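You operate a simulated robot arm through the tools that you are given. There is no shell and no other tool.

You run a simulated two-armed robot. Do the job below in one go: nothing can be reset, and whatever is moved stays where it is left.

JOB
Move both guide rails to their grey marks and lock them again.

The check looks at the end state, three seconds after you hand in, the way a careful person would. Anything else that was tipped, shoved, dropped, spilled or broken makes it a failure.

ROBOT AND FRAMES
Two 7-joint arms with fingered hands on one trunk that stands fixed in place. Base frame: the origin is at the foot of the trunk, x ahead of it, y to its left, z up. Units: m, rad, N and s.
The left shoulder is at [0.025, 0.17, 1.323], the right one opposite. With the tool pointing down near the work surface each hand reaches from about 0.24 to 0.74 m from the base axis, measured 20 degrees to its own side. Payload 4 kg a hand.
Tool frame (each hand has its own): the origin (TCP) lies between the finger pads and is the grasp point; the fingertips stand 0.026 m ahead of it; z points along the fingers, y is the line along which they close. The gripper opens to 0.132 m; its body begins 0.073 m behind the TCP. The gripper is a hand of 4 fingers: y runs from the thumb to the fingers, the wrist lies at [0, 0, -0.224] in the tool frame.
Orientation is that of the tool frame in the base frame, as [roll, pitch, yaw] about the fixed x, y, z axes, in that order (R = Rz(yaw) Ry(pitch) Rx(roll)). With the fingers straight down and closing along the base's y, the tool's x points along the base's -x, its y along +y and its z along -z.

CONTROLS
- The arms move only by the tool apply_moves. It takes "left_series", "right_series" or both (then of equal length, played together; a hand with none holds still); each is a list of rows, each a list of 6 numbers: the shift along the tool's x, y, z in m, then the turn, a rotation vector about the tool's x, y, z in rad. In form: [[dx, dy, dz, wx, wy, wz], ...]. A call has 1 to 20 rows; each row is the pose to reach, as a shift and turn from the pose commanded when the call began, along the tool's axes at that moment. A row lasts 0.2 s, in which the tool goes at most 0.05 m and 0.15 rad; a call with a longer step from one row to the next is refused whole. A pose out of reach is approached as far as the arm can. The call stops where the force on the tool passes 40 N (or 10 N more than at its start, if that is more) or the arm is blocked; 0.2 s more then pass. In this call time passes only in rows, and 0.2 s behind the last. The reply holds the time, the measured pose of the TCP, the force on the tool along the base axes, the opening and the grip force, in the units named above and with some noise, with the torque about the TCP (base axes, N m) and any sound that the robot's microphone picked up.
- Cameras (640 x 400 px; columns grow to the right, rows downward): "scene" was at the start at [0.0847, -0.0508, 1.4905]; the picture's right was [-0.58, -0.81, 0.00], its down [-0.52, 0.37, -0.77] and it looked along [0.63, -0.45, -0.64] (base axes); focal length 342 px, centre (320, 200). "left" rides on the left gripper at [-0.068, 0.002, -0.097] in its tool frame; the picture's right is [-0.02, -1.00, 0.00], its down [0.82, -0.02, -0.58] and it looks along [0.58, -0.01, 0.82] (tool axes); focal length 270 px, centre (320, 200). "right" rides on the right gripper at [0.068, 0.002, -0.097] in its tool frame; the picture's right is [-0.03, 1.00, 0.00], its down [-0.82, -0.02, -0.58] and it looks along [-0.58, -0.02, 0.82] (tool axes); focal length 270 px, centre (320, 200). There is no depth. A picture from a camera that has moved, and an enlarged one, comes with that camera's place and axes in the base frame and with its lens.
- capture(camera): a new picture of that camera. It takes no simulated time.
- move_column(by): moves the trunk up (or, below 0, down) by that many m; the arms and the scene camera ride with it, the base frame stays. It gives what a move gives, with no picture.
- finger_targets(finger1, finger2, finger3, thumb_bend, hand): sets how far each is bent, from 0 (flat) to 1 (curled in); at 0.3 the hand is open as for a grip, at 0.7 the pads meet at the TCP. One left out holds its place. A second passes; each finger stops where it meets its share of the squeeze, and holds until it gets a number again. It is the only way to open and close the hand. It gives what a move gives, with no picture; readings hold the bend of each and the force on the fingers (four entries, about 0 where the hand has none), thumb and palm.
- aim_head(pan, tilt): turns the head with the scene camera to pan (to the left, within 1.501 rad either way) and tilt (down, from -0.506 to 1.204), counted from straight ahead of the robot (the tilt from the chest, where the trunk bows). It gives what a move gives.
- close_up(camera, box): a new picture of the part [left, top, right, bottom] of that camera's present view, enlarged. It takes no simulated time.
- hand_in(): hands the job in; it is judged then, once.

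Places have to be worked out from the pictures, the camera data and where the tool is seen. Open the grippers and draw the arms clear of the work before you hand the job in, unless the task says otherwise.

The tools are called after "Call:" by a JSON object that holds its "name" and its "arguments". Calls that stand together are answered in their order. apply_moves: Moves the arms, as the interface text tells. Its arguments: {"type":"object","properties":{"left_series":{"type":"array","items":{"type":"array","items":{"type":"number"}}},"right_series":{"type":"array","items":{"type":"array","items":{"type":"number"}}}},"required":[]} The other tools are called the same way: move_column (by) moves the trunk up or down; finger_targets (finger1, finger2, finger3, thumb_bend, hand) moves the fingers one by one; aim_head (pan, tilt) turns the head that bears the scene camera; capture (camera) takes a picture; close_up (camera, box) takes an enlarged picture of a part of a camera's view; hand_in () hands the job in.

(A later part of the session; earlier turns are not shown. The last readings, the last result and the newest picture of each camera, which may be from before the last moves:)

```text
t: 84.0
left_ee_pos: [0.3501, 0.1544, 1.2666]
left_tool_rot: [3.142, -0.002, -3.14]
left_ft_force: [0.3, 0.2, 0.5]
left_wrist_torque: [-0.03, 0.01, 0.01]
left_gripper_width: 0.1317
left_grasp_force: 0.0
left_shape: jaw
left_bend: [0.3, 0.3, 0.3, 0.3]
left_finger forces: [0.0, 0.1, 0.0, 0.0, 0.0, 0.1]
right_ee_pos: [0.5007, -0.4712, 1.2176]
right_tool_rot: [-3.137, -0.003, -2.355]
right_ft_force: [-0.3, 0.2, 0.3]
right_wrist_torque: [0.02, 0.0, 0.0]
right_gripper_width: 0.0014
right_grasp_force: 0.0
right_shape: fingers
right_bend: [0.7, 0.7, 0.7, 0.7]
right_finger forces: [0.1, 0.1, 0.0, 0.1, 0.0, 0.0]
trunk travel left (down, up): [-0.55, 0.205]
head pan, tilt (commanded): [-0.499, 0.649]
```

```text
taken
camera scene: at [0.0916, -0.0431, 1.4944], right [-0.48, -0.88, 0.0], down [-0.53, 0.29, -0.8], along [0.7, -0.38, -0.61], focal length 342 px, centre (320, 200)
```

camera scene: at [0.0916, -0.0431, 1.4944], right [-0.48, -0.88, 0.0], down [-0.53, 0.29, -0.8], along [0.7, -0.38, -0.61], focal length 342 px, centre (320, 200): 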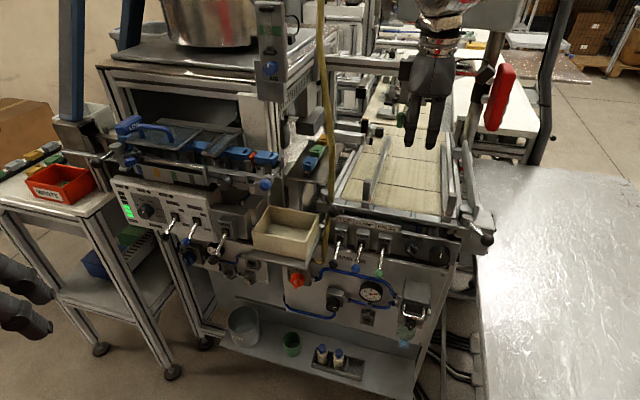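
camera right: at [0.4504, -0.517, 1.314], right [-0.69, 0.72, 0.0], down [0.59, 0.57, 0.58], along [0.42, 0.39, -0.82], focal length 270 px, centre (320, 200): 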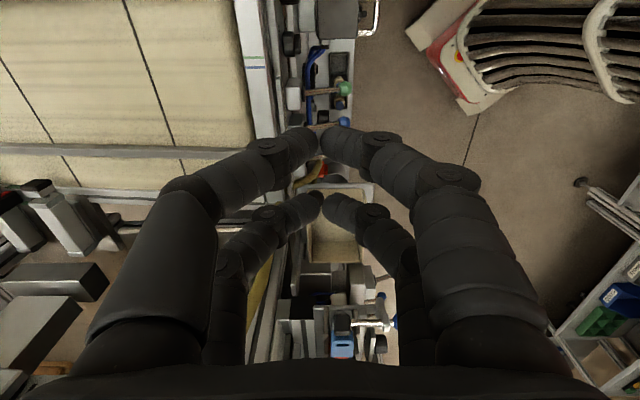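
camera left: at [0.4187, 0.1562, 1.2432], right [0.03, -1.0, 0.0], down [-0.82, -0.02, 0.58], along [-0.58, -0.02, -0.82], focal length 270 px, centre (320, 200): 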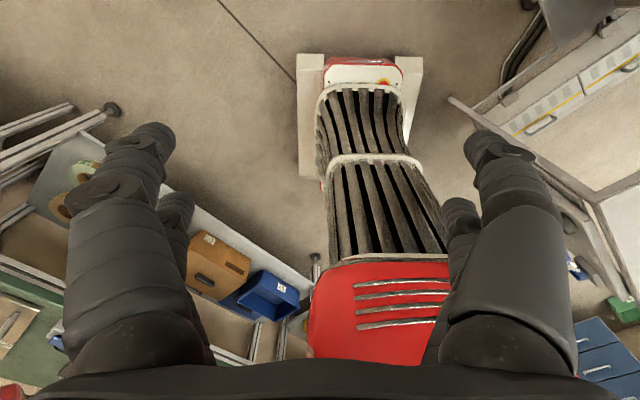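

Yaw ≈-135° works well here. I move over the left rail's line (n≈0.774), lower to z≈1.15 and lean the hand 30° so the fingers point outward/down.

Call:
{"name": "apply_moves", "arguments": {"right_series": [[0, -0.022, 0.017, 0, -0.13, 0], [0, -0.044, 0.035, 0, -0.26, 0], [0, -0.066, 0.052, 0, -0.39, 0], [0, -0.087, 0.07, 0, -0.52, 0]]}}

Call:
{"name": "capture", "arguments": {"camera": "right"}}

Call:
{"name": "capture", "arguments": {"camera": "scene"}}

```text
t: 85.0
left_ee_pos: [0.351, 0.1526, 1.2671]
left_tool_rot: [3.14, -0.002, -3.141]
left_ft_force: [0.2, 0.1, -1.0]
left_wrist_torque: [-0.04, 0.02, 0.01]
left_gripper_width: 0.1318
left_grasp_force: 0.0
left_shape: jaw
left_bend: [0.3, 0.3, 0.3, 0.3]
left_finger forces: [0.0, 0.0, 0.0, 0.0, 0.0, 0.0]
right_ee_pos: [0.5633, -0.5325, 1.1474]
right_tool_rot: [-3.137, 0.521, -2.356]
right_ft_force: [1.1, 0.1, -0.7]
right_wrist_torque: [-0.01, -0.01, 0.02]
right_gripper_width: 0.0016
right_grasp_force: 0.2
right_shape: fingers
right_bend: [0.7, 0.7, 0.7, 0.7]
right_finger forces: [0.0, 0.0, 0.0, 0.1, 0.0, 0.0]
trunk travel left (down, up): [-0.55, 0.205]
head pan, tilt (commanded): [-0.499, 0.649]
```

```text
taken
camera right: at [0.4855, -0.6073, 1.1982], right [-0.69, 0.72, 0.01], down [0.31, 0.29, 0.91], along [0.65, 0.63, -0.42], focal length 270 px, centre (320, 200)
```

right: 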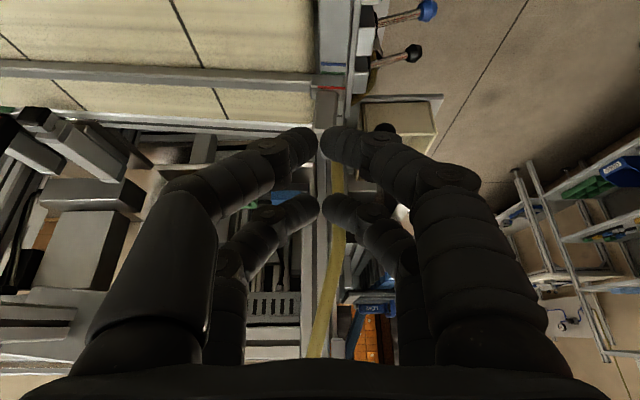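

```text
taken
camera scene: at [0.0922, -0.0439, 1.4943], right [-0.48, -0.88, 0.0], down [-0.53, 0.29, -0.8], along [0.7, -0.38, -0.61], focal length 342 px, centre (320, 200)
```

scene: 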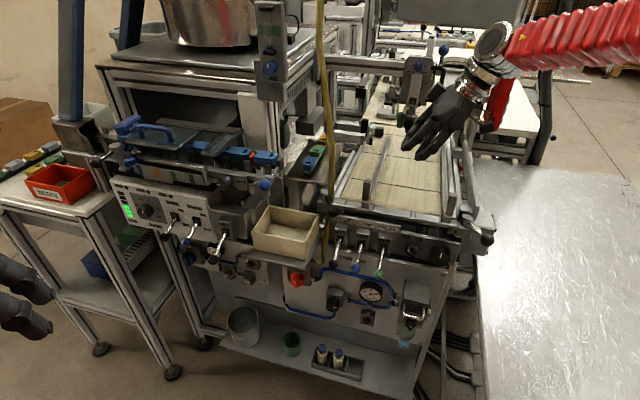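

From here the camera sees the rail, its red pointer and the marks well. I lower straight down to z≈1.035 over the belt, 4 cm short of the post.

Call:
{"name": "apply_moves", "arguments": {"right_series": [[0.0186, 0, 0.0325, 0, 0, 0], [0.0373, 0, 0.065, 0, 0, 0], [0.0559, 0, 0.0976, 0, 0, 0]]}}

Call:
{"name": "capture", "arguments": {"camera": "right"}}

Call:
{"name": "close_up", "arguments": {"camera": "scene", "box": [320, 100, 480, 240]}}

```text
t: 85.8
left_ee_pos: [0.3513, 0.1537, 1.2671]
left_tool_rot: [3.14, 0.0, -3.139]
left_ft_force: [-0.8, -0.1, 0.1]
left_wrist_torque: [0.01, 0.02, -0.01]
left_gripper_width: 0.1317
left_grasp_force: 0.0
left_shape: jaw
left_bend: [0.3, 0.3, 0.3, 0.3]
left_finger forces: [0.0, 0.0, 0.0, 0.0, 0.0, 0.0]
right_ee_pos: [0.5628, -0.5325, 1.0352]
right_tool_rot: [-3.135, 0.516, -2.357]
right_ft_force: [-0.1, 0.1, -0.6]
right_wrist_torque: [0.04, 0.01, 0.0]
right_gripper_width: 0.0016
right_grasp_force: 0.0
right_shape: fingers
right_bend: [0.7, 0.7, 0.7, 0.7]
right_finger forces: [0.1, 0.0, 0.1, 0.0, 0.0, 0.1]
trunk travel left (down, up): [-0.55, 0.205]
head pan, tilt (commanded): [-0.499, 0.649]
```

```text
taken
camera right: at [0.4858, -0.6081, 1.0848], right [-0.69, 0.72, 0.01], down [0.31, 0.29, 0.91], along [0.65, 0.63, -0.42], focal length 270 px, centre (320, 200)
```

right: 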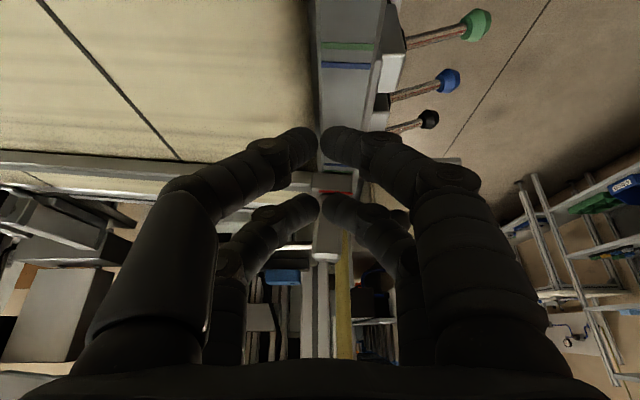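

```text
2.86 times, centred on (400, 170) of scene
camera zoom: at [0.0925, -0.0439, 1.4943], right [-0.48, -0.88, 0.0], down [-0.53, 0.29, -0.8], along [0.7, -0.38, -0.61], focal length 978 px, centre (91, 286)
```

zoom: 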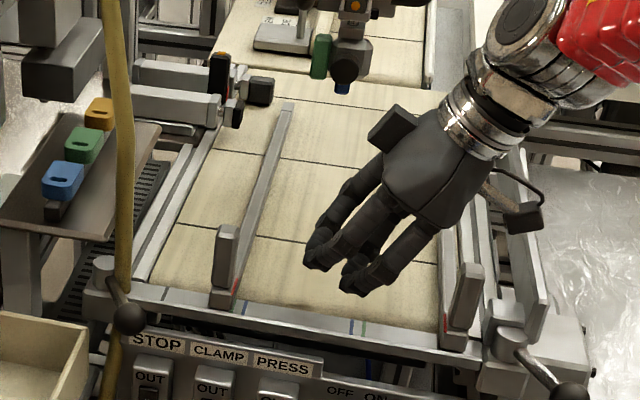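

The fist is level with the left post, 4 cm inside it, and both views show the pointer and marks. I advance outward 36 mm to just short of contact.

Call:
{"name": "apply_moves", "arguments": {"right_series": [[-0.0104, 0, 0.006, 0, 0, 0], [-0.0208, 0, 0.0119, 0, 0, 0], [-0.0312, 0, 0.0179, 0, 0, 0]]}}

Call:
{"name": "capture", "arguments": {"camera": "right"}}

Call:
{"name": "close_up", "arguments": {"camera": "scene", "box": [320, 130, 440, 230]}}

```text
t: 86.7
left_ee_pos: [0.3506, 0.1537, 1.2666]
left_tool_rot: [-3.141, -0.004, -3.141]
left_ft_force: [-0.3, 0.5, 1.4]
left_wrist_torque: [0.01, 0.02, -0.03]
left_gripper_width: 0.132
left_grasp_force: 0.1
left_shape: jaw
left_bend: [0.3, 0.3, 0.3, 0.3]
left_finger forces: [0.0, 0.1, 0.0, 0.0, 0.1, 0.1]
right_ee_pos: [0.5886, -0.5077, 1.0357]
right_tool_rot: [-3.137, 0.518, -2.355]
right_ft_force: [-0.6, -0.4, -0.6]
right_wrist_torque: [-0.03, 0.02, 0.01]
right_gripper_width: 0.0014
right_grasp_force: 0.2
right_shape: fingers
right_bend: [0.7, 0.7, 0.7, 0.7]
right_finger forces: [0.0, 0.0, 0.0, 0.1, 0.1, 0.0]
trunk travel left (down, up): [-0.55, 0.205]
head pan, tilt (commanded): [-0.499, 0.649]
```

```text
taken
camera right: at [0.51, -0.5819, 1.0855], right [-0.69, 0.72, 0.01], down [0.31, 0.29, 0.91], along [0.65, 0.63, -0.42], focal length 270 px, centre (320, 200)
```

right: 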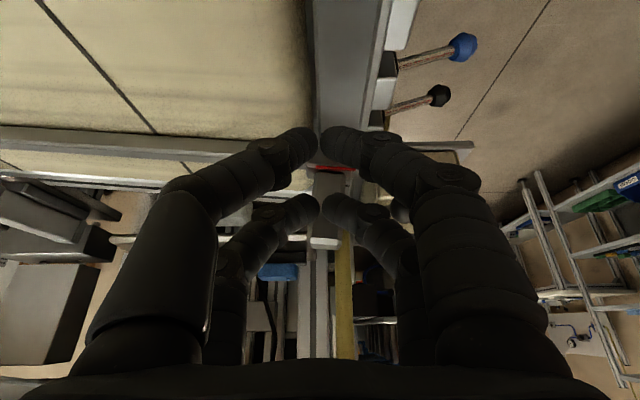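

```text
4.00 times, centred on (380, 180) of scene
camera zoom: at [0.0922, -0.0426, 1.4943], right [-0.48, -0.88, 0.0], down [-0.53, 0.29, -0.8], along [0.7, -0.38, -0.61], focal length 1369 px, centre (80, 280)
```

zoom: 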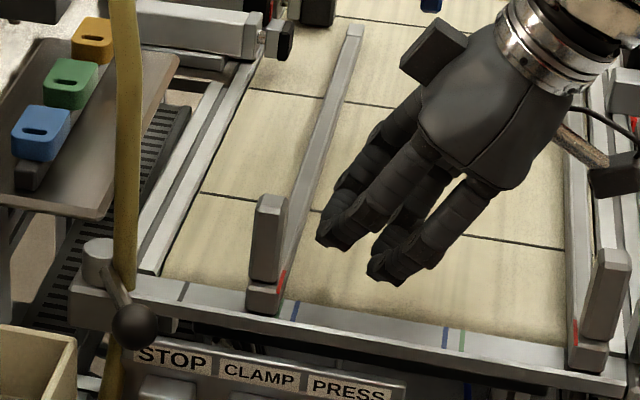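

About 2 cm gap remains by the scene view. I advance another 18 mm slowly and watch for contact.

Call:
{"name": "apply_moves", "arguments": {"right_series": [[-0.0043, 0, 0.0025, 0, 0, 0], [-0.0087, 0, 0.005, 0, 0, 0], [-0.0122, 0, 0.007, 0, 0, 0], [-0.0156, 0, 0.009, 0, 0, 0]]}}

Call:
{"name": "close_up", "arguments": {"camera": "scene", "box": [320, 130, 440, 230]}}

Call:
{"name": "close_up", "arguments": {"camera": "right", "box": [270, 120, 390, 260]}}

```text
t: 87.7
left_ee_pos: [0.351, 0.1552, 1.2671]
left_tool_rot: [3.14, -0.003, -3.14]
left_ft_force: [0.7, 0.3, -0.7]
left_wrist_torque: [-0.01, -0.02, 0.0]
left_gripper_width: 0.132
left_grasp_force: 0.0
left_shape: jaw
left_bend: [0.3, 0.3, 0.3, 0.3]
left_finger forces: [0.0, 0.1, 0.0, 0.0, 0.0, 0.0]
right_ee_pos: [0.5998, -0.4959, 1.036]
right_tool_rot: [-3.138, 0.518, -2.355]
right_ft_force: [0.4, 0.1, 0.4]
right_wrist_torque: [0.01, 0.01, -0.02]
right_gripper_width: 0.0015
right_grasp_force: 0.0
right_shape: fingers
right_bend: [0.7, 0.7, 0.7, 0.7]
right_finger forces: [0.1, 0.1, 0.0, 0.0, 0.0, 0.1]
trunk travel left (down, up): [-0.55, 0.205]
head pan, tilt (commanded): [-0.499, 0.649]
```

```text
4.00 times, centred on (380, 180) of scene
camera zoom: at [0.092, -0.0428, 1.4943], right [-0.48, -0.88, 0.0], down [-0.53, 0.29, -0.8], along [0.7, -0.38, -0.61], focal length 1369 px, centre (80, 280)
```

zoom: 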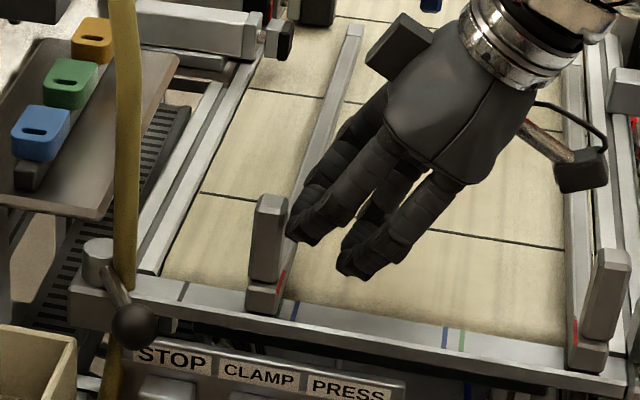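

```text
2.86 times, centred on (330, 190) of right
camera zoom: at [0.5229, -0.5694, 1.0854], right [-0.69, 0.72, 0.01], down [0.31, 0.29, 0.91], along [0.65, 0.63, -0.42], focal length 772 px, centre (291, 229)
```

zoom: 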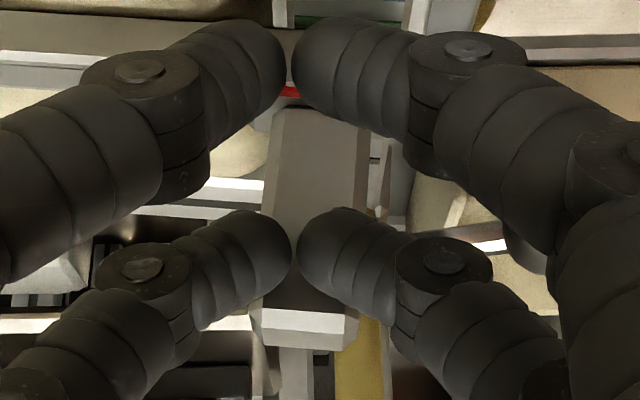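

Just about to touch. I continue 16 mm in small steps to make contact and start the slide.

Call:
{"name": "apply_moves", "arguments": {"right_series": [[-0.0035, 0, 0.002, 0, 0, 0], [-0.0069, 0, 0.004, 0, 0, 0], [-0.0104, 0, 0.006, 0, 0, 0], [-0.0139, 0, 0.008, 0, 0, 0]]}}

Call:
{"name": "close_up", "arguments": {"camera": "scene", "box": [320, 130, 440, 230]}}

Call:
{"name": "close_up", "arguments": {"camera": "right", "box": [270, 120, 390, 260]}}

```text
t: 88.7
left_ee_pos: [0.3517, 0.1541, 1.268]
left_tool_rot: [3.141, 0.0, -3.14]
left_ft_force: [0.4, 0.9, -0.5]
left_wrist_torque: [0.01, -0.01, -0.01]
left_gripper_width: 0.1318
left_grasp_force: 0.1
left_shape: jaw
left_bend: [0.3, 0.3, 0.3, 0.3]
left_finger forces: [0.0, 0.1, 0.0, 0.1, 0.0, 0.1]
right_ee_pos: [0.6116, -0.4841, 1.036]
right_tool_rot: [-3.137, 0.516, -2.355]
right_ft_force: [-1.7, -0.8, 0.0]
right_wrist_torque: [-0.04, 0.04, 0.01]
right_gripper_width: 0.0015
right_grasp_force: 0.7
right_shape: fingers
right_bend: [0.7, 0.7, 0.7, 0.7]
right_finger forces: [0.1, 1.0, 0.7, 0.0, 0.0, 0.0]
trunk travel left (down, up): [-0.55, 0.205]
head pan, tilt (commanded): [-0.499, 0.649]
```

```text
4.00 times, centred on (380, 180) of scene
camera zoom: at [0.0919, -0.0429, 1.4943], right [-0.48, -0.88, 0.0], down [-0.53, 0.29, -0.8], along [0.7, -0.38, -0.61], focal length 1369 px, centre (80, 280)
```

zoom: 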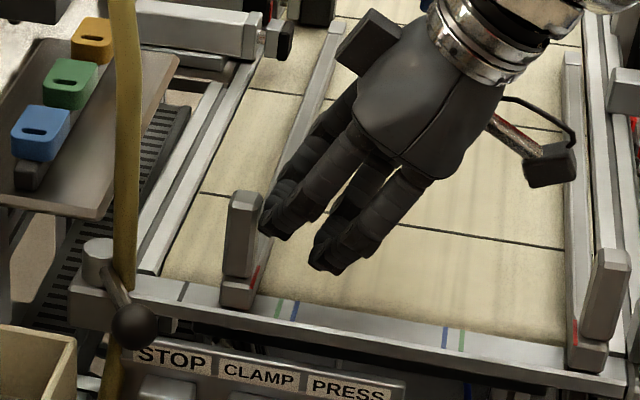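

```text
2.86 times, centred on (330, 190) of right
camera zoom: at [0.5345, -0.5579, 1.0858], right [-0.69, 0.72, 0.01], down [0.31, 0.29, 0.91], along [0.65, 0.63, -0.42], focal length 772 px, centre (291, 229)
```

zoom: 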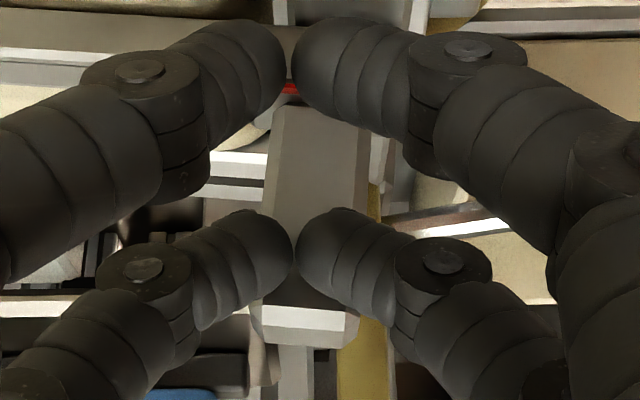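

Contact made (≈2 N) and the rail slides outward smoothly with the fist. I push 24 mm further, then measure.

Call:
{"name": "apply_moves", "arguments": {"right_series": [[-0.0042, 0, 0.0024, 0, 0, 0], [-0.0083, 0, 0.0048, 0, 0, 0], [-0.0125, 0, 0.0072, 0, 0, 0], [-0.0167, 0, 0.0095, 0, 0, 0], [-0.0208, 0, 0.0119, 0, 0, 0]]}}

Call:
{"name": "close_up", "arguments": {"camera": "scene", "box": [320, 130, 440, 230]}}

Call:
{"name": "close_up", "arguments": {"camera": "scene", "box": [325, 185, 385, 215]}}

```text
t: 89.8
left_ee_pos: [0.3514, 0.1553, 1.2679]
left_tool_rot: [-3.141, -0.001, -3.139]
left_ft_force: [0.4, -0.3, 0.4]
left_wrist_torque: [0.01, 0.01, 0.02]
left_gripper_width: 0.1319
left_grasp_force: 0.1
left_shape: jaw
left_bend: [0.3, 0.3, 0.3, 0.3]
left_finger forces: [0.0, 0.1, 0.0, 0.1, 0.0, 0.0]
right_ee_pos: [0.6292, -0.4659, 1.036]
right_tool_rot: [-3.135, 0.517, -2.356]
right_ft_force: [-0.9, -2.2, 0.3]
right_wrist_torque: [-0.01, 0.03, 0.03]
right_gripper_width: 0.0014
right_grasp_force: 1.3
right_shape: fingers
right_bend: [0.7, 0.7, 0.7, 0.7]
right_finger forces: [0.1, 0.9, 1.1, 0.0, 0.1, 0.1]
trunk travel left (down, up): [-0.55, 0.205]
head pan, tilt (commanded): [-0.499, 0.649]
```

```text
4.00 times, centred on (380, 180) of scene
camera zoom: at [0.0918, -0.043, 1.4944], right [-0.48, -0.88, 0.0], down [-0.53, 0.29, -0.8], along [0.7, -0.38, -0.61], focal length 1369 px, centre (80, 280)
```

zoom: 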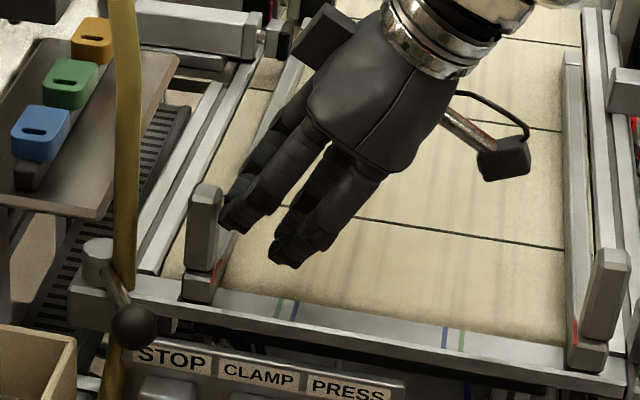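

```text
10.67 times, centred on (355, 200) of scene
camera zoom: at [0.0918, -0.043, 1.4944], right [-0.48, -0.88, 0.0], down [-0.53, 0.29, -0.8], along [0.7, -0.38, -0.61], focal length 3651 px, centre (-53, 200)
```

zoom: 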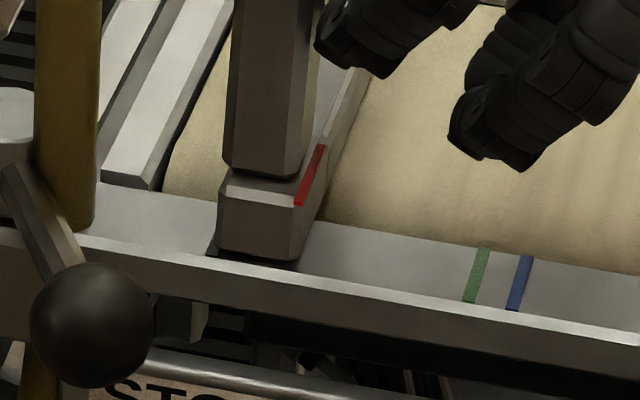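

By this view the pointer is at e≈0.146 and the grey mark at ≈0.166-0.167, so about 20 mm remain. I push 15 mm more and measure again.

Call:
{"name": "apply_moves", "arguments": {"right_series": [[-0.0043, 0, 0.0025, 0, 0, 0], [-0.0087, 0, 0.005, 0, 0, 0], [-0.013, 0, 0.0075, 0, 0, 0]]}}

Call:
{"name": "close_up", "arguments": {"camera": "scene", "box": [325, 185, 385, 215]}}

Call:
{"name": "close_up", "arguments": {"camera": "right", "box": [270, 120, 390, 260]}}

Call:
{"name": "close_up", "arguments": {"camera": "scene", "box": [320, 130, 440, 230]}}

```text
t: 90.7
left_ee_pos: [0.3507, 0.1547, 1.2659]
left_tool_rot: [3.141, -0.002, -3.14]
left_ft_force: [0.3, 0.7, -1.0]
left_wrist_torque: [0.0, 0.01, 0.01]
left_gripper_width: 0.1319
left_grasp_force: 0.1
left_shape: jaw
left_bend: [0.3, 0.3, 0.3, 0.3]
left_finger forces: [0.1, 0.1, 0.0, 0.1, 0.0, 0.0]
right_ee_pos: [0.6409, -0.4554, 1.0349]
right_tool_rot: [-3.137, 0.516, -2.358]
right_ft_force: [-1.5, -1.7, 0.0]
right_wrist_torque: [-0.04, 0.0, 0.05]
right_gripper_width: 0.0011
right_grasp_force: 1.2
right_shape: fingers
right_bend: [0.7, 0.7, 0.7, 0.7]
right_finger forces: [0.0, 1.2, 0.8, 0.1, 0.0, 0.0]
trunk travel left (down, up): [-0.55, 0.205]
head pan, tilt (commanded): [-0.499, 0.649]
```

```text
10.67 times, centred on (355, 200) of scene
camera zoom: at [0.0918, -0.0427, 1.4944], right [-0.48, -0.88, 0.0], down [-0.53, 0.29, -0.8], along [0.7, -0.38, -0.61], focal length 3651 px, centre (-53, 200)
```

zoom: 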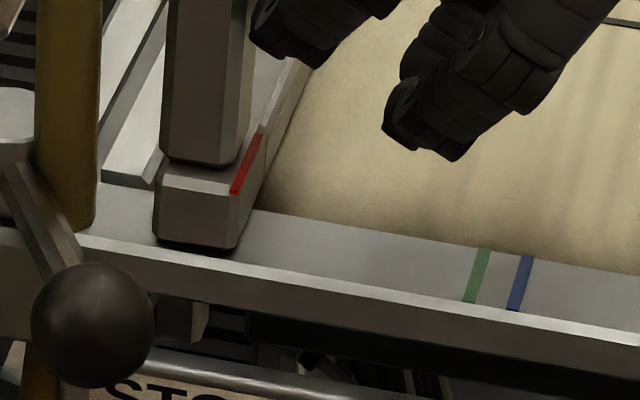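

```text
2.86 times, centred on (330, 190) of right
camera zoom: at [0.562, -0.5301, 1.0851], right [-0.69, 0.72, 0.01], down [0.31, 0.29, 0.91], along [0.65, 0.63, -0.42], focal length 772 px, centre (291, 229)
```

zoom: 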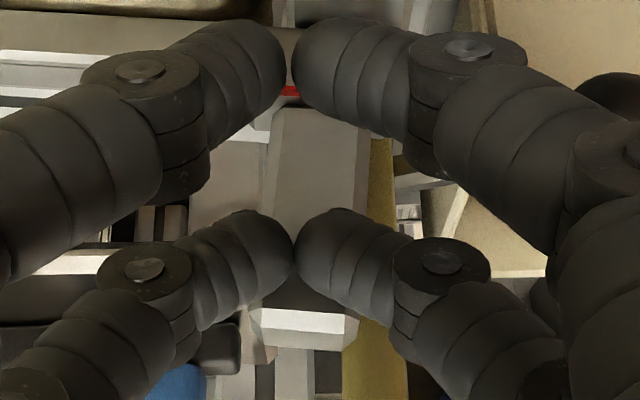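

```text
4.00 times, centred on (380, 180) of scene
camera zoom: at [0.0918, -0.0427, 1.4944], right [-0.48, -0.88, 0.0], down [-0.53, 0.29, -0.8], along [0.7, -0.38, -0.61], focal length 1369 px, centre (80, 280)
```

zoom: 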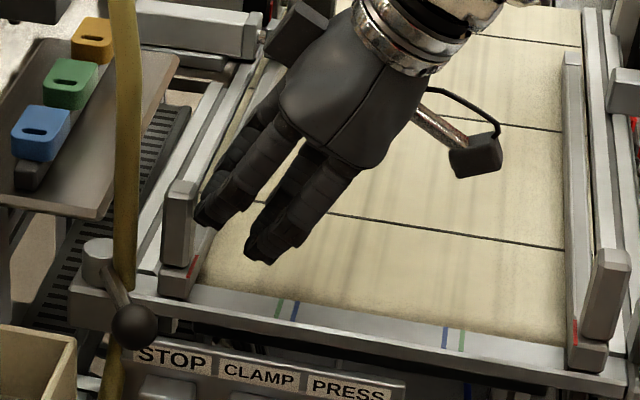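

About 5 mm remain by calculation (pointer e≈0.1614). I push 3.5 mm more and look for the grey mark emerging at the carriage's inner edge.

Call:
{"name": "apply_moves", "arguments": {"right_series": [[-0.0015, 0, 0.0009, 0, 0, 0], [-0.003, 0, 0.0017, 0, 0, 0]]}}

Call:
{"name": "close_up", "arguments": {"camera": "scene", "box": [330, 188, 370, 212]}}

```text
t: 91.2
left_ee_pos: [0.3508, 0.1553, 1.2681]
left_tool_rot: [-3.141, -0.001, -3.14]
left_ft_force: [-0.3, 0.2, -0.5]
left_wrist_torque: [-0.02, 0.03, 0.02]
left_gripper_width: 0.1319
left_grasp_force: 0.1
left_shape: jaw
left_bend: [0.3, 0.3, 0.3, 0.3]
left_finger forces: [0.0, 0.0, 0.1, 0.0, 0.0, 0.0]
right_ee_pos: [0.6419, -0.4533, 1.0351]
right_tool_rot: [-3.135, 0.518, -2.355]
right_ft_force: [0.5, -0.5, -0.8]
right_wrist_torque: [-0.01, 0.01, 0.0]
right_gripper_width: 0.0014
right_grasp_force: 0.1
right_shape: fingers
right_bend: [0.7, 0.7, 0.7, 0.7]
right_finger forces: [0.1, 0.0, 0.0, 0.0, 0.0, 0.0]
trunk travel left (down, up): [-0.55, 0.205]
head pan, tilt (commanded): [-0.499, 0.649]
```

```text
16.00 times, centred on (350, 200) of scene
camera zoom: at [0.092, -0.0428, 1.4943], right [-0.48, -0.88, 0.0], down [-0.53, 0.29, -0.8], along [0.7, -0.38, -0.61], focal length 5477 px, centre (-160, 200)
```

zoom: 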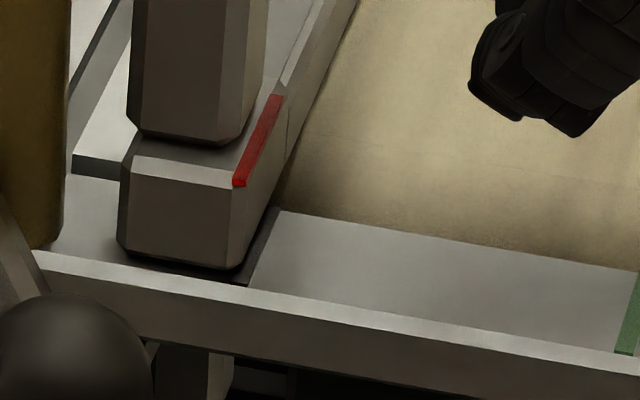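

The grey mark now shows at the inner edge of the left carriage, and by calculation pointer (e≈0.1667) and mark centre (≈0.1667) coincide; contact force is already zero. I back the fist away along the bar and rise.

Call:
{"name": "apply_moves", "arguments": {"right_series": [[0.0174, 0, -0.0099, 0, 0, 0], [0.0434, 0, -0.0249, 0, 0, 0], [0.0235, 0, -0.0596, 0, 0, 0], [0.0036, 0, -0.0943, 0, 0, 0], [-0.0162, 0, -0.129, 0, 0, 0]]}}

Call:
{"name": "close_up", "arguments": {"camera": "scene", "box": [320, 130, 440, 230]}}

Call:
{"name": "close_up", "arguments": {"camera": "scene", "box": [330, 188, 370, 212]}}

Call:
{"name": "capture", "arguments": {"camera": "right"}}

```text
t: 92.5
left_ee_pos: [0.3499, 0.1554, 1.2676]
left_tool_rot: [-3.141, 0.0, -3.14]
left_ft_force: [-0.6, 0.5, 0.4]
left_wrist_torque: [-0.01, -0.01, 0.0]
left_gripper_width: 0.1317
left_grasp_force: 0.2
left_shape: jaw
left_bend: [0.3, 0.3, 0.3, 0.3]
left_finger forces: [0.0, 0.1, 0.1, 0.0, 0.0, 0.1]
right_ee_pos: [0.6061, -0.4877, 1.1566]
right_tool_rot: [-3.135, 0.517, -2.358]
right_ft_force: [-0.2, -0.3, 0.0]
right_wrist_torque: [0.01, -0.01, 0.02]
right_gripper_width: 0.0013
right_grasp_force: 0.1
right_shape: fingers
right_bend: [0.7, 0.7, 0.7, 0.7]
right_finger forces: [0.1, 0.1, 0.1, 0.1, 0.1, 0.0]
trunk travel left (down, up): [-0.55, 0.205]
head pan, tilt (commanded): [-0.499, 0.649]
```

```text
4.00 times, centred on (380, 180) of scene
camera zoom: at [0.0911, -0.0418, 1.4945], right [-0.48, -0.88, 0.0], down [-0.53, 0.29, -0.8], along [0.7, -0.38, -0.6], focal length 1369 px, centre (80, 280)
```

zoom: 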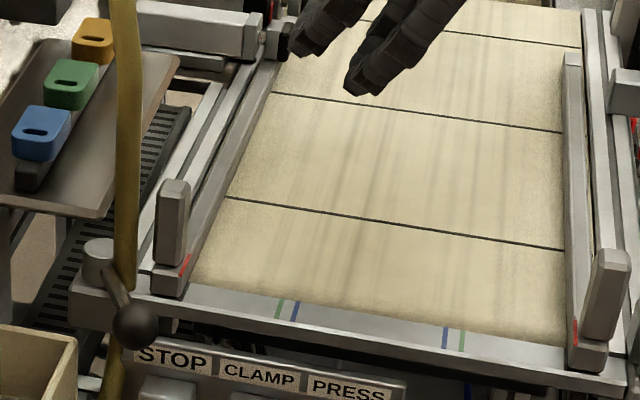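

```text
16.00 times, centred on (350, 200) of scene
camera zoom: at [0.0911, -0.0418, 1.4945], right [-0.48, -0.88, 0.0], down [-0.53, 0.29, -0.8], along [0.7, -0.38, -0.6], focal length 5477 px, centre (-160, 200)
```

zoom: 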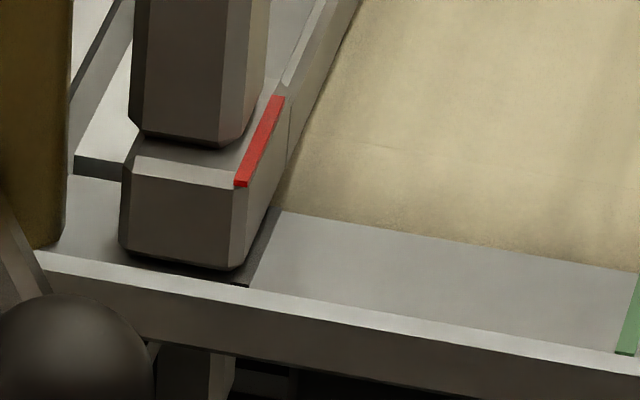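

```text
taken
camera right: at [0.5284, -0.5613, 1.207], right [-0.69, 0.72, 0.01], down [0.31, 0.29, 0.91], along [0.65, 0.63, -0.43], focal length 270 px, centre (320, 200)
```

right: 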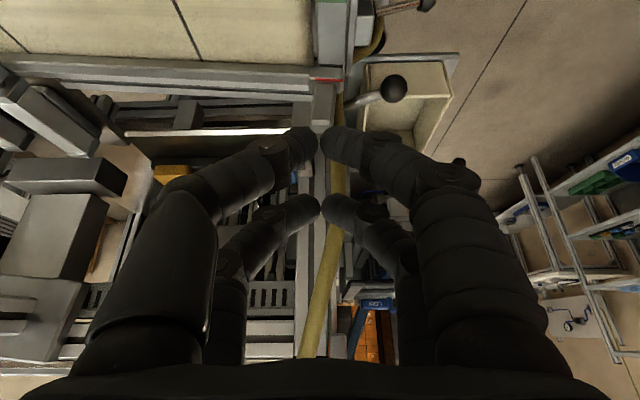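

Both rails now show red at the grey marks. To lock the left lever I keep this fist posture: move to n≈0.678 in front of the bar, on the inner side of the lever's ball (≈e 0.174), and start lowering.

Call:
{"name": "apply_moves", "arguments": {"right_series": [[0, 0.0475, 0, 0, 0, 0], [-0.007, 0.095, 0.004, 0, 0, 0], [0.0115, 0.095, 0.0363, 0, 0, 0], [0.03, 0.095, 0.0685, 0, 0, 0]]}}

Call:
{"name": "capture", "arguments": {"camera": "right"}}

Call:
{"name": "close_up", "arguments": {"camera": "scene", "box": [290, 110, 430, 240]}}

```text
t: 93.5
left_ee_pos: [0.3511, 0.1542, 1.2671]
left_tool_rot: [-3.141, -0.002, -3.14]
left_ft_force: [0.1, 0.2, -0.4]
left_wrist_torque: [0.02, 0.04, 0.03]
left_gripper_width: 0.1318
left_grasp_force: 0.1
left_shape: jaw
left_bend: [0.3, 0.3, 0.3, 0.3]
left_finger forces: [0.0, 0.0, 0.1, 0.0, 0.0, 0.0]
right_ee_pos: [0.5453, -0.4137, 1.0809]
right_tool_rot: [-3.135, 0.517, -2.356]
right_ft_force: [-0.4, 0.4, 0.7]
right_wrist_torque: [-0.04, 0.01, 0.01]
right_gripper_width: 0.0014
right_grasp_force: 0.1
right_shape: fingers
right_bend: [0.7, 0.7, 0.7, 0.7]
right_finger forces: [0.0, 0.0, 0.0, 0.0, 0.0, 0.0]
trunk travel left (down, up): [-0.55, 0.205]
head pan, tilt (commanded): [-0.499, 0.649]
```

```text
taken
camera right: at [0.4671, -0.4883, 1.131], right [-0.69, 0.72, 0.01], down [0.31, 0.29, 0.91], along [0.65, 0.63, -0.42], focal length 270 px, centre (320, 200)
```

right: 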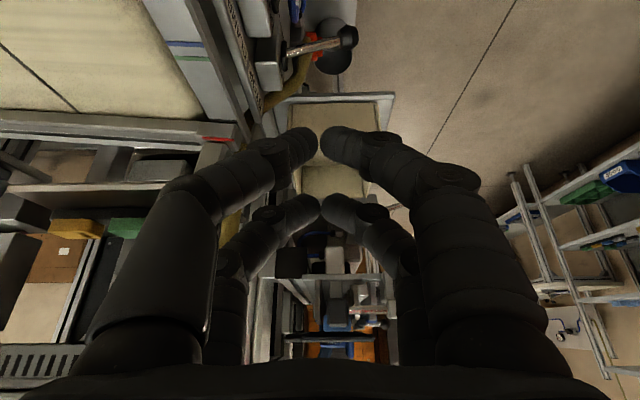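

```text
3.08 times, centred on (360, 175) of scene
camera zoom: at [0.0915, -0.0426, 1.4944], right [-0.48, -0.88, 0.0], down [-0.53, 0.29, -0.8], along [0.7, -0.38, -0.6], focal length 1053 px, centre (197, 277)
```

zoom: 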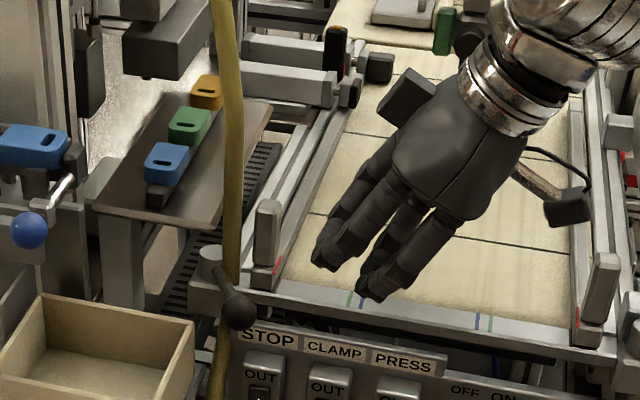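

The fist is inside of the ball, clear of the bar. I lower the remaining 73 mm to z≈1.008.

Call:
{"name": "apply_moves", "arguments": {"right_series": [[0.0121, 0, 0.0211, 0, 0, 0], [0.0242, 0, 0.0423, 0, 0, 0], [0.0363, 0, 0.0634, 0, 0, 0]]}}

Call:
{"name": "capture", "arguments": {"camera": "right"}}

Call:
{"name": "close_up", "arguments": {"camera": "scene", "box": [290, 110, 430, 240]}}

```text
t: 94.2
left_ee_pos: [0.3516, 0.1541, 1.2678]
left_tool_rot: [-3.141, -0.002, -3.139]
left_ft_force: [-0.1, -0.3, -0.3]
left_wrist_torque: [0.0, 0.0, -0.01]
left_gripper_width: 0.132
left_grasp_force: 0.1
left_shape: jaw
left_bend: [0.3, 0.3, 0.3, 0.3]
left_finger forces: [0.0, 0.0, 0.0, 0.0, 0.0, 0.0]
right_ee_pos: [0.5453, -0.4166, 1.0073]
right_tool_rot: [-3.135, 0.514, -2.355]
right_ft_force: [0.4, -0.5, 0.6]
right_wrist_torque: [0.01, 0.04, -0.01]
right_gripper_width: 0.0014
right_grasp_force: 0.0
right_shape: fingers
right_bend: [0.7, 0.7, 0.7, 0.7]
right_finger forces: [0.0, 0.1, 0.0, 0.1, 0.1, 0.1]
trunk travel left (down, up): [-0.55, 0.205]
head pan, tilt (commanded): [-0.499, 0.649]
```

```text
taken
camera right: at [0.4677, -0.4906, 1.0574], right [-0.69, 0.72, 0.01], down [0.31, 0.29, 0.91], along [0.65, 0.63, -0.42], focal length 270 px, centre (320, 200)
```

right: 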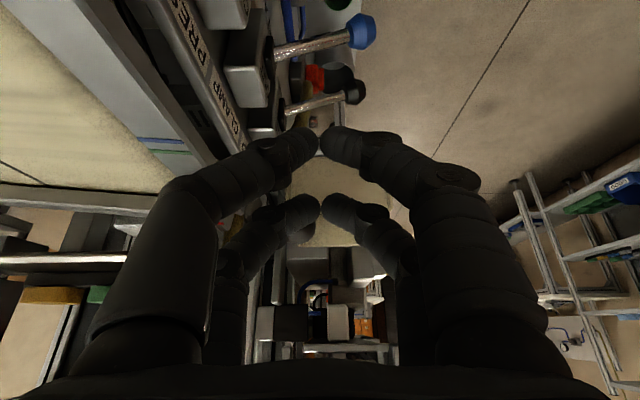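

```text
3.08 times, centred on (360, 175) of scene
camera zoom: at [0.0924, -0.0434, 1.4943], right [-0.48, -0.88, 0.0], down [-0.53, 0.29, -0.8], along [0.7, -0.38, -0.61], focal length 1053 px, centre (197, 277)
```

zoom: 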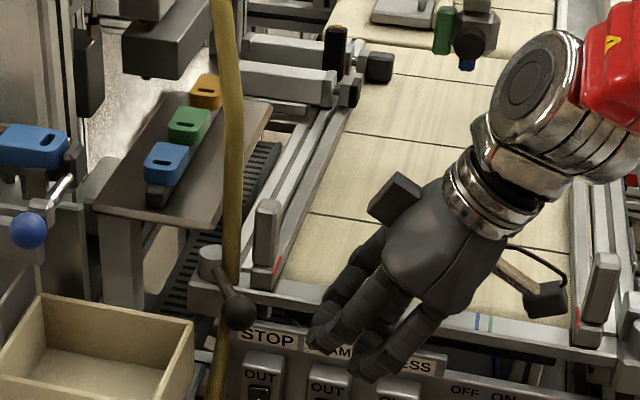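

In position (e≈0.094, n≈0.680, z≈1.007), no contacts. I advance outward 30 mm toward the ball.

Call:
{"name": "apply_moves", "arguments": {"right_series": [[-0.0087, 0, 0.0049, 0, 0, 0], [-0.0174, 0, 0.0098, 0, 0, 0], [-0.0261, 0, 0.0148, 0, 0, 0]]}}

Call:
{"name": "capture", "arguments": {"camera": "right"}}

Call:
{"name": "close_up", "arguments": {"camera": "scene", "box": [300, 150, 400, 240]}}

```text
t: 95.0
left_ee_pos: [0.3516, 0.1545, 1.2678]
left_tool_rot: [-3.141, -0.003, -3.14]
left_ft_force: [0.0, -0.5, 0.1]
left_wrist_torque: [-0.03, 0.02, -0.02]
left_gripper_width: 0.1317
left_grasp_force: 0.1
left_shape: jaw
left_bend: [0.3, 0.3, 0.3, 0.3]
left_finger forces: [0.0, 0.0, 0.0, 0.0, 0.0, 0.0]
right_ee_pos: [0.5667, -0.395, 1.0083]
right_tool_rot: [-3.135, 0.516, -2.357]
right_ft_force: [0.3, 0.2, -0.5]
right_wrist_torque: [0.02, 0.01, 0.0]
right_gripper_width: 0.0012
right_grasp_force: 0.0
right_shape: fingers
right_bend: [0.7, 0.7, 0.7, 0.7]
right_finger forces: [0.0, 0.0, 0.0, 0.0, 0.1, 0.1]
trunk travel left (down, up): [-0.55, 0.205]
head pan, tilt (commanded): [-0.499, 0.649]
```

```text
taken
camera right: at [0.4892, -0.469, 1.0575], right [-0.69, 0.72, 0.01], down [0.31, 0.29, 0.91], along [0.65, 0.63, -0.42], focal length 270 px, centre (320, 200)
```

right: 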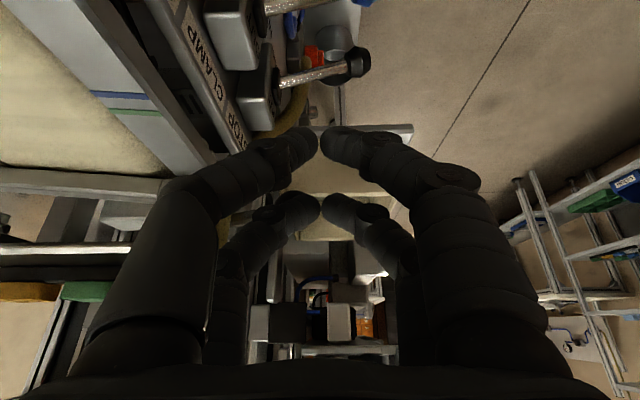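

```text
4.44 times, centred on (350, 195) of scene
camera zoom: at [0.0921, -0.0426, 1.4943], right [-0.48, -0.88, 0.0], down [-0.53, 0.29, -0.8], along [0.7, -0.38, -0.61], focal length 1521 px, centre (187, 222)
```

zoom: 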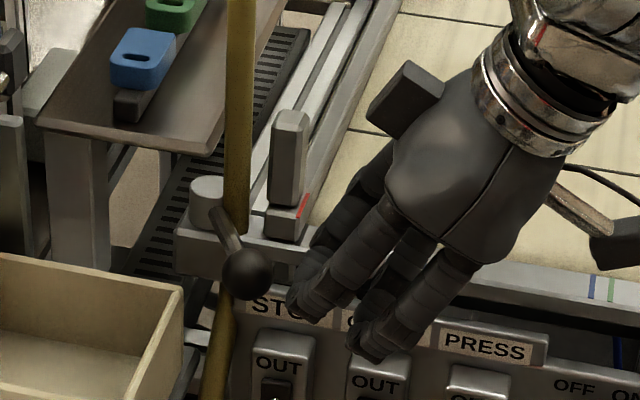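

The fingertips are just inside the ball. I continue outward 40 mm to pick up the ball and swing the lever back.

Call:
{"name": "apply_moves", "arguments": {"right_series": [[-0.007, 0, 0.0039, 0, 0, 0], [-0.0139, 0, 0.0079, 0, 0, 0], [-0.0209, 0, 0.0118, 0, 0, 0], [-0.0278, 0, 0.0157, 0, 0, 0], [-0.0348, 0, 0.0197, 0, 0, 0]]}}

Call:
{"name": "capture", "arguments": {"camera": "right"}}

Call:
{"name": "close_up", "arguments": {"camera": "scene", "box": [290, 140, 390, 240]}}

```text
t: 96.2
left_ee_pos: [0.3517, 0.1544, 1.2671]
left_tool_rot: [-3.141, -0.003, -3.14]
left_ft_force: [0.4, -0.7, -0.2]
left_wrist_torque: [-0.02, 0.03, 0.0]
left_gripper_width: 0.1317
left_grasp_force: 0.1
left_shape: jaw
left_bend: [0.3, 0.3, 0.3, 0.3]
left_finger forces: [0.0, 0.0, 0.0, 0.0, 0.0, 0.1]
right_ee_pos: [0.5944, -0.3662, 1.0085]
right_tool_rot: [-3.134, 0.518, -2.352]
right_ft_force: [-2.0, 2.0, 3.3]
right_wrist_torque: [0.04, -0.04, 0.05]
right_gripper_width: 0.0011
right_grasp_force: 2.1
right_shape: fingers
right_bend: [0.7, 0.69, 0.71, 0.7]
right_finger forces: [0.1, 0.0, 4.4, 0.0, 0.0, 0.0]
trunk travel left (down, up): [-0.55, 0.205]
head pan, tilt (commanded): [-0.499, 0.649]
```

```text
taken
camera right: at [0.5178, -0.4399, 1.0582], right [-0.69, 0.72, 0.01], down [0.31, 0.29, 0.91], along [0.65, 0.63, -0.42], focal length 270 px, centre (320, 200)
```

right: 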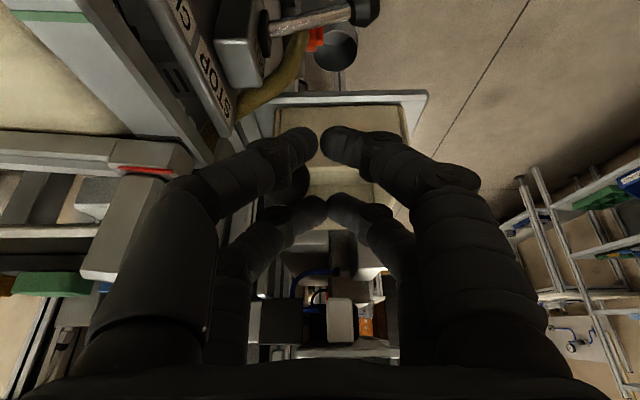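

```text
4.00 times, centred on (340, 190) of scene
camera zoom: at [0.0919, -0.0421, 1.4944], right [-0.48, -0.88, 0.0], down [-0.53, 0.29, -0.8], along [0.7, -0.38, -0.6], focal length 1369 px, centre (240, 240)
```

zoom: 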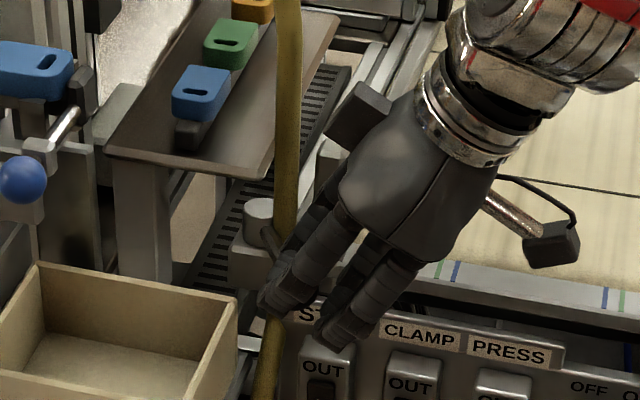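

The fingertips slid along the front side of the ball (reaction mostly sideways, ball still at e≈0.18), so I was a bit too far forward. I back off 40 mm, shift 8 mm toward the machine and lean the hand 10° more (keeps the palm away from the hose).

Call:
{"name": "apply_moves", "arguments": {"right_series": [[0.0174, 0, -0.0098, 0, 0, 0], [0.0348, 0, -0.0197, 0, 0, 0], [0.0348, -0.004, -0.0197, 0, -0.09, 0], [0.0348, -0.008, -0.0197, 0, -0.17, 0]]}}

Call:
{"name": "capture", "arguments": {"camera": "right"}}

Call:
{"name": "close_up", "arguments": {"camera": "scene", "box": [290, 140, 390, 240]}}

```text
t: 97.2
left_ee_pos: [0.3502, 0.1549, 1.2672]
left_tool_rot: [-3.14, -0.002, -3.14]
left_ft_force: [1.2, -0.1, -0.7]
left_wrist_torque: [-0.02, -0.01, -0.02]
left_gripper_width: 0.1317
left_grasp_force: 0.0
left_shape: jaw
left_bend: [0.3, 0.3, 0.3, 0.3]
left_finger forces: [0.0, 0.1, 0.1, 0.0, 0.0, 0.0]
right_ee_pos: [0.5719, -0.401, 1.0087]
right_tool_rot: [-3.136, 0.687, -2.354]
right_ft_force: [-0.2, -0.6, 0.8]
right_wrist_torque: [0.02, -0.01, -0.03]
right_gripper_width: 0.0014
right_grasp_force: 0.1
right_shape: fingers
right_bend: [0.7, 0.7, 0.7, 0.7]
right_finger forces: [0.0, 0.0, 0.0, 0.0, 0.0, 0.0]
trunk travel left (down, up): [-0.55, 0.205]
head pan, tilt (commanded): [-0.499, 0.649]
```

```text
taken
camera right: at [0.4895, -0.4798, 1.039], right [-0.69, 0.72, 0.01], down [0.2, 0.18, 0.96], along [0.69, 0.67, -0.26], focal length 270 px, centre (320, 200)
```

right: 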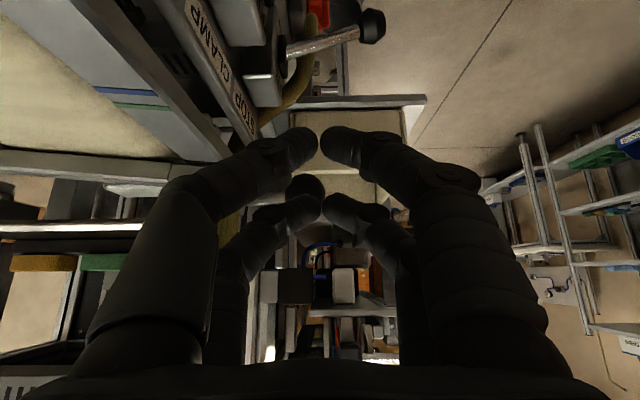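

```text
4.00 times, centred on (340, 190) of scene
camera zoom: at [0.0915, -0.043, 1.4944], right [-0.48, -0.88, 0.0], down [-0.53, 0.29, -0.8], along [0.7, -0.38, -0.61], focal length 1369 px, centre (240, 240)
```

zoom: 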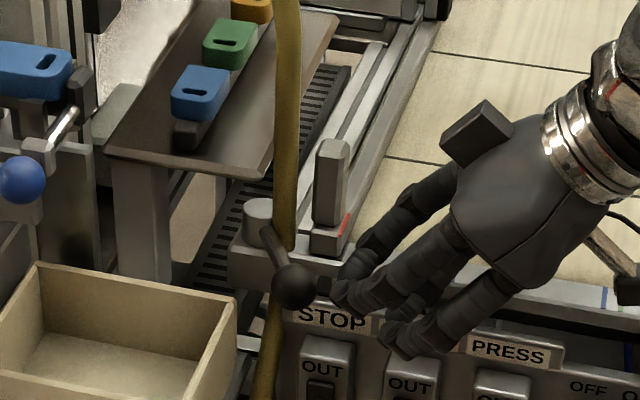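

The ball is about 8-9 mm to the machine side of the fist's centre; I shift 6 mm more that way and push outward 30 mm again.

Call:
{"name": "apply_moves", "arguments": {"right_series": [[0, -0.006, 0, 0, 0, 0], [-0.006, -0.006, 0.005, 0, 0, 0], [-0.0124, -0.006, 0.0101, 0, 0, 0], [-0.0178, -0.006, 0.0146, 0, 0, 0], [-0.0232, -0.006, 0.019, 0, 0, 0]]}}

Call:
{"name": "capture", "arguments": {"camera": "right"}}

Call:
{"name": "close_up", "arguments": {"camera": "scene", "box": [290, 140, 390, 240]}}

```text
t: 98.5
left_ee_pos: [0.3505, 0.155, 1.2687]
left_tool_rot: [-3.141, 0.001, -3.14]
left_ft_force: [0.3, -1.0, -1.1]
left_wrist_torque: [0.03, 0.0, -0.01]
left_gripper_width: 0.1317
left_grasp_force: 0.1
left_shape: jaw
left_bend: [0.3, 0.3, 0.3, 0.3]
left_finger forces: [0.1, 0.1, 0.0, 0.0, 0.0, 0.0]
right_ee_pos: [0.5979, -0.3839, 1.0077]
right_tool_rot: [-3.134, 0.686, -2.356]
right_ft_force: [-2.3, -2.4, 3.0]
right_wrist_torque: [0.02, -0.05, -0.04]
right_gripper_width: 0.0013
right_grasp_force: 2.2
right_shape: fingers
right_bend: [0.7, 0.7, 0.71, 0.7]
right_finger forces: [0.0, 0.0, 4.5, 0.1, 0.1, 0.1]
trunk travel left (down, up): [-0.55, 0.205]
head pan, tilt (commanded): [-0.499, 0.649]
```

```text
taken
camera right: at [0.5147, -0.4628, 1.0399], right [-0.69, 0.72, 0.01], down [0.2, 0.18, 0.96], along [0.69, 0.67, -0.26], focal length 270 px, centre (320, 200)
```

right: 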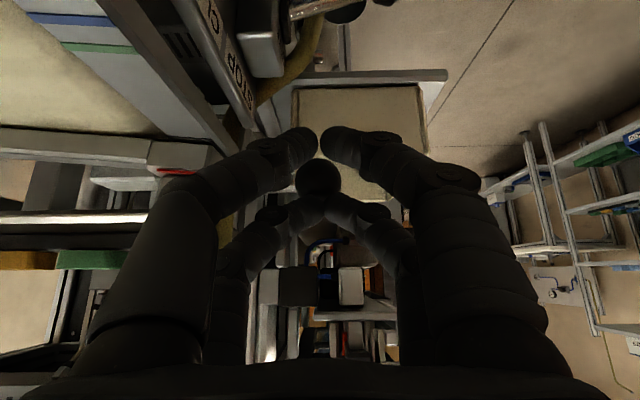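

```text
4.00 times, centred on (340, 190) of scene
camera zoom: at [0.0911, -0.0429, 1.4944], right [-0.48, -0.88, 0.0], down [-0.53, 0.29, -0.8], along [0.7, -0.38, -0.6], focal length 1369 px, centre (240, 240)
```

zoom: 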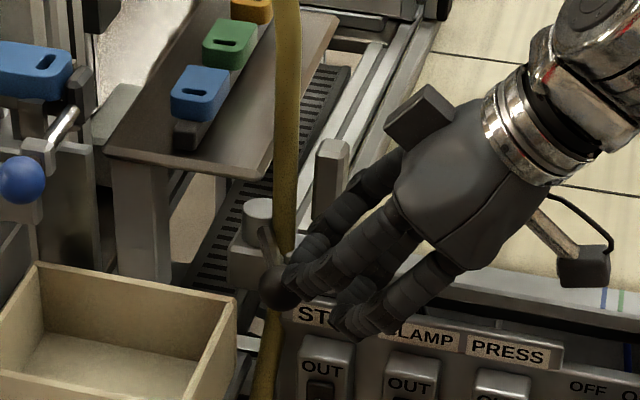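

Now the ball is squarely in front of the fist and turning outward (about 3 N). I continue another 30 mm.

Call:
{"name": "apply_moves", "arguments": {"right_series": [[-0.0054, 0, 0.0044, 0, 0, 0], [-0.0108, 0, 0.0089, 0, 0, 0], [-0.0162, 0, 0.0133, 0, 0, 0], [-0.0216, 0, 0.0178, 0, 0, 0]]}}

Call:
{"name": "capture", "arguments": {"camera": "right"}}

Call:
{"name": "close_up", "arguments": {"camera": "scene", "box": [270, 120, 390, 240]}}

```text
t: 99.5
left_ee_pos: [0.3495, 0.1546, 1.2688]
left_tool_rot: [-3.142, 0.0, -3.14]
left_ft_force: [-0.4, 0.2, 0.5]
left_wrist_torque: [0.0, 0.01, 0.02]
left_gripper_width: 0.1318
left_grasp_force: 0.0
left_shape: jaw
left_bend: [0.3, 0.3, 0.3, 0.3]
left_finger forces: [0.1, 0.1, 0.0, 0.0, 0.0, 0.0]
right_ee_pos: [0.616, -0.3626, 1.0086]
right_tool_rot: [-3.134, 0.688, -2.354]
right_ft_force: [-3.3, 2.7, 3.6]
right_wrist_torque: [0.16, -0.02, 0.1]
right_gripper_width: 0.0014
right_grasp_force: 3.3
right_shape: fingers
right_bend: [0.7, 0.67, 0.7, 0.7]
right_finger forces: [0.0, 5.4, 0.0, 0.1, 0.1, 0.0]
trunk travel left (down, up): [-0.55, 0.205]
head pan, tilt (commanded): [-0.499, 0.649]
```

```text
taken
camera right: at [0.5341, -0.4421, 1.04], right [-0.69, 0.72, 0.01], down [0.2, 0.18, 0.96], along [0.69, 0.67, -0.26], focal length 270 px, centre (320, 200)
```

right: 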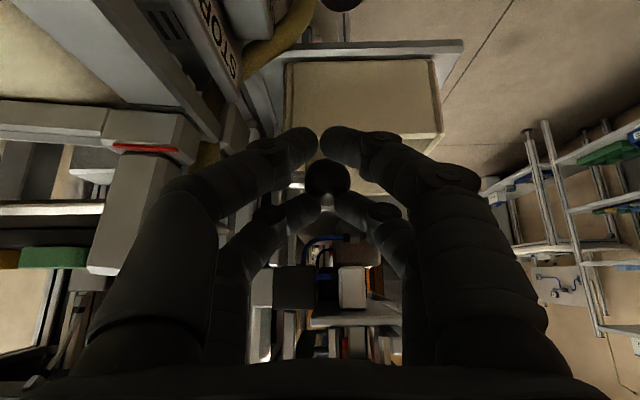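

```text
3.33 times, centred on (330, 180) of scene
camera zoom: at [0.0909, -0.0421, 1.4944], right [-0.48, -0.88, 0.0], down [-0.53, 0.29, -0.8], along [0.7, -0.38, -0.6], focal length 1141 px, centre (287, 267)
```

zoom: 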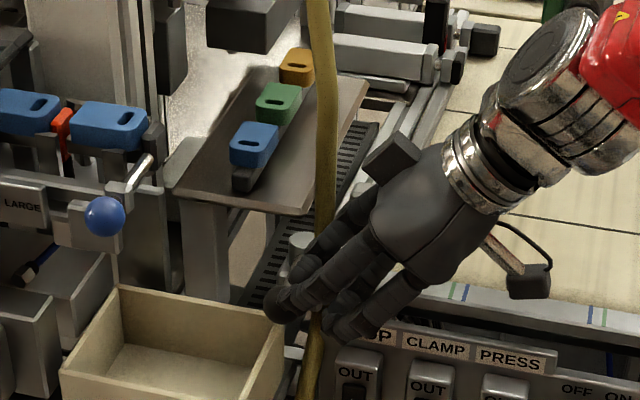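

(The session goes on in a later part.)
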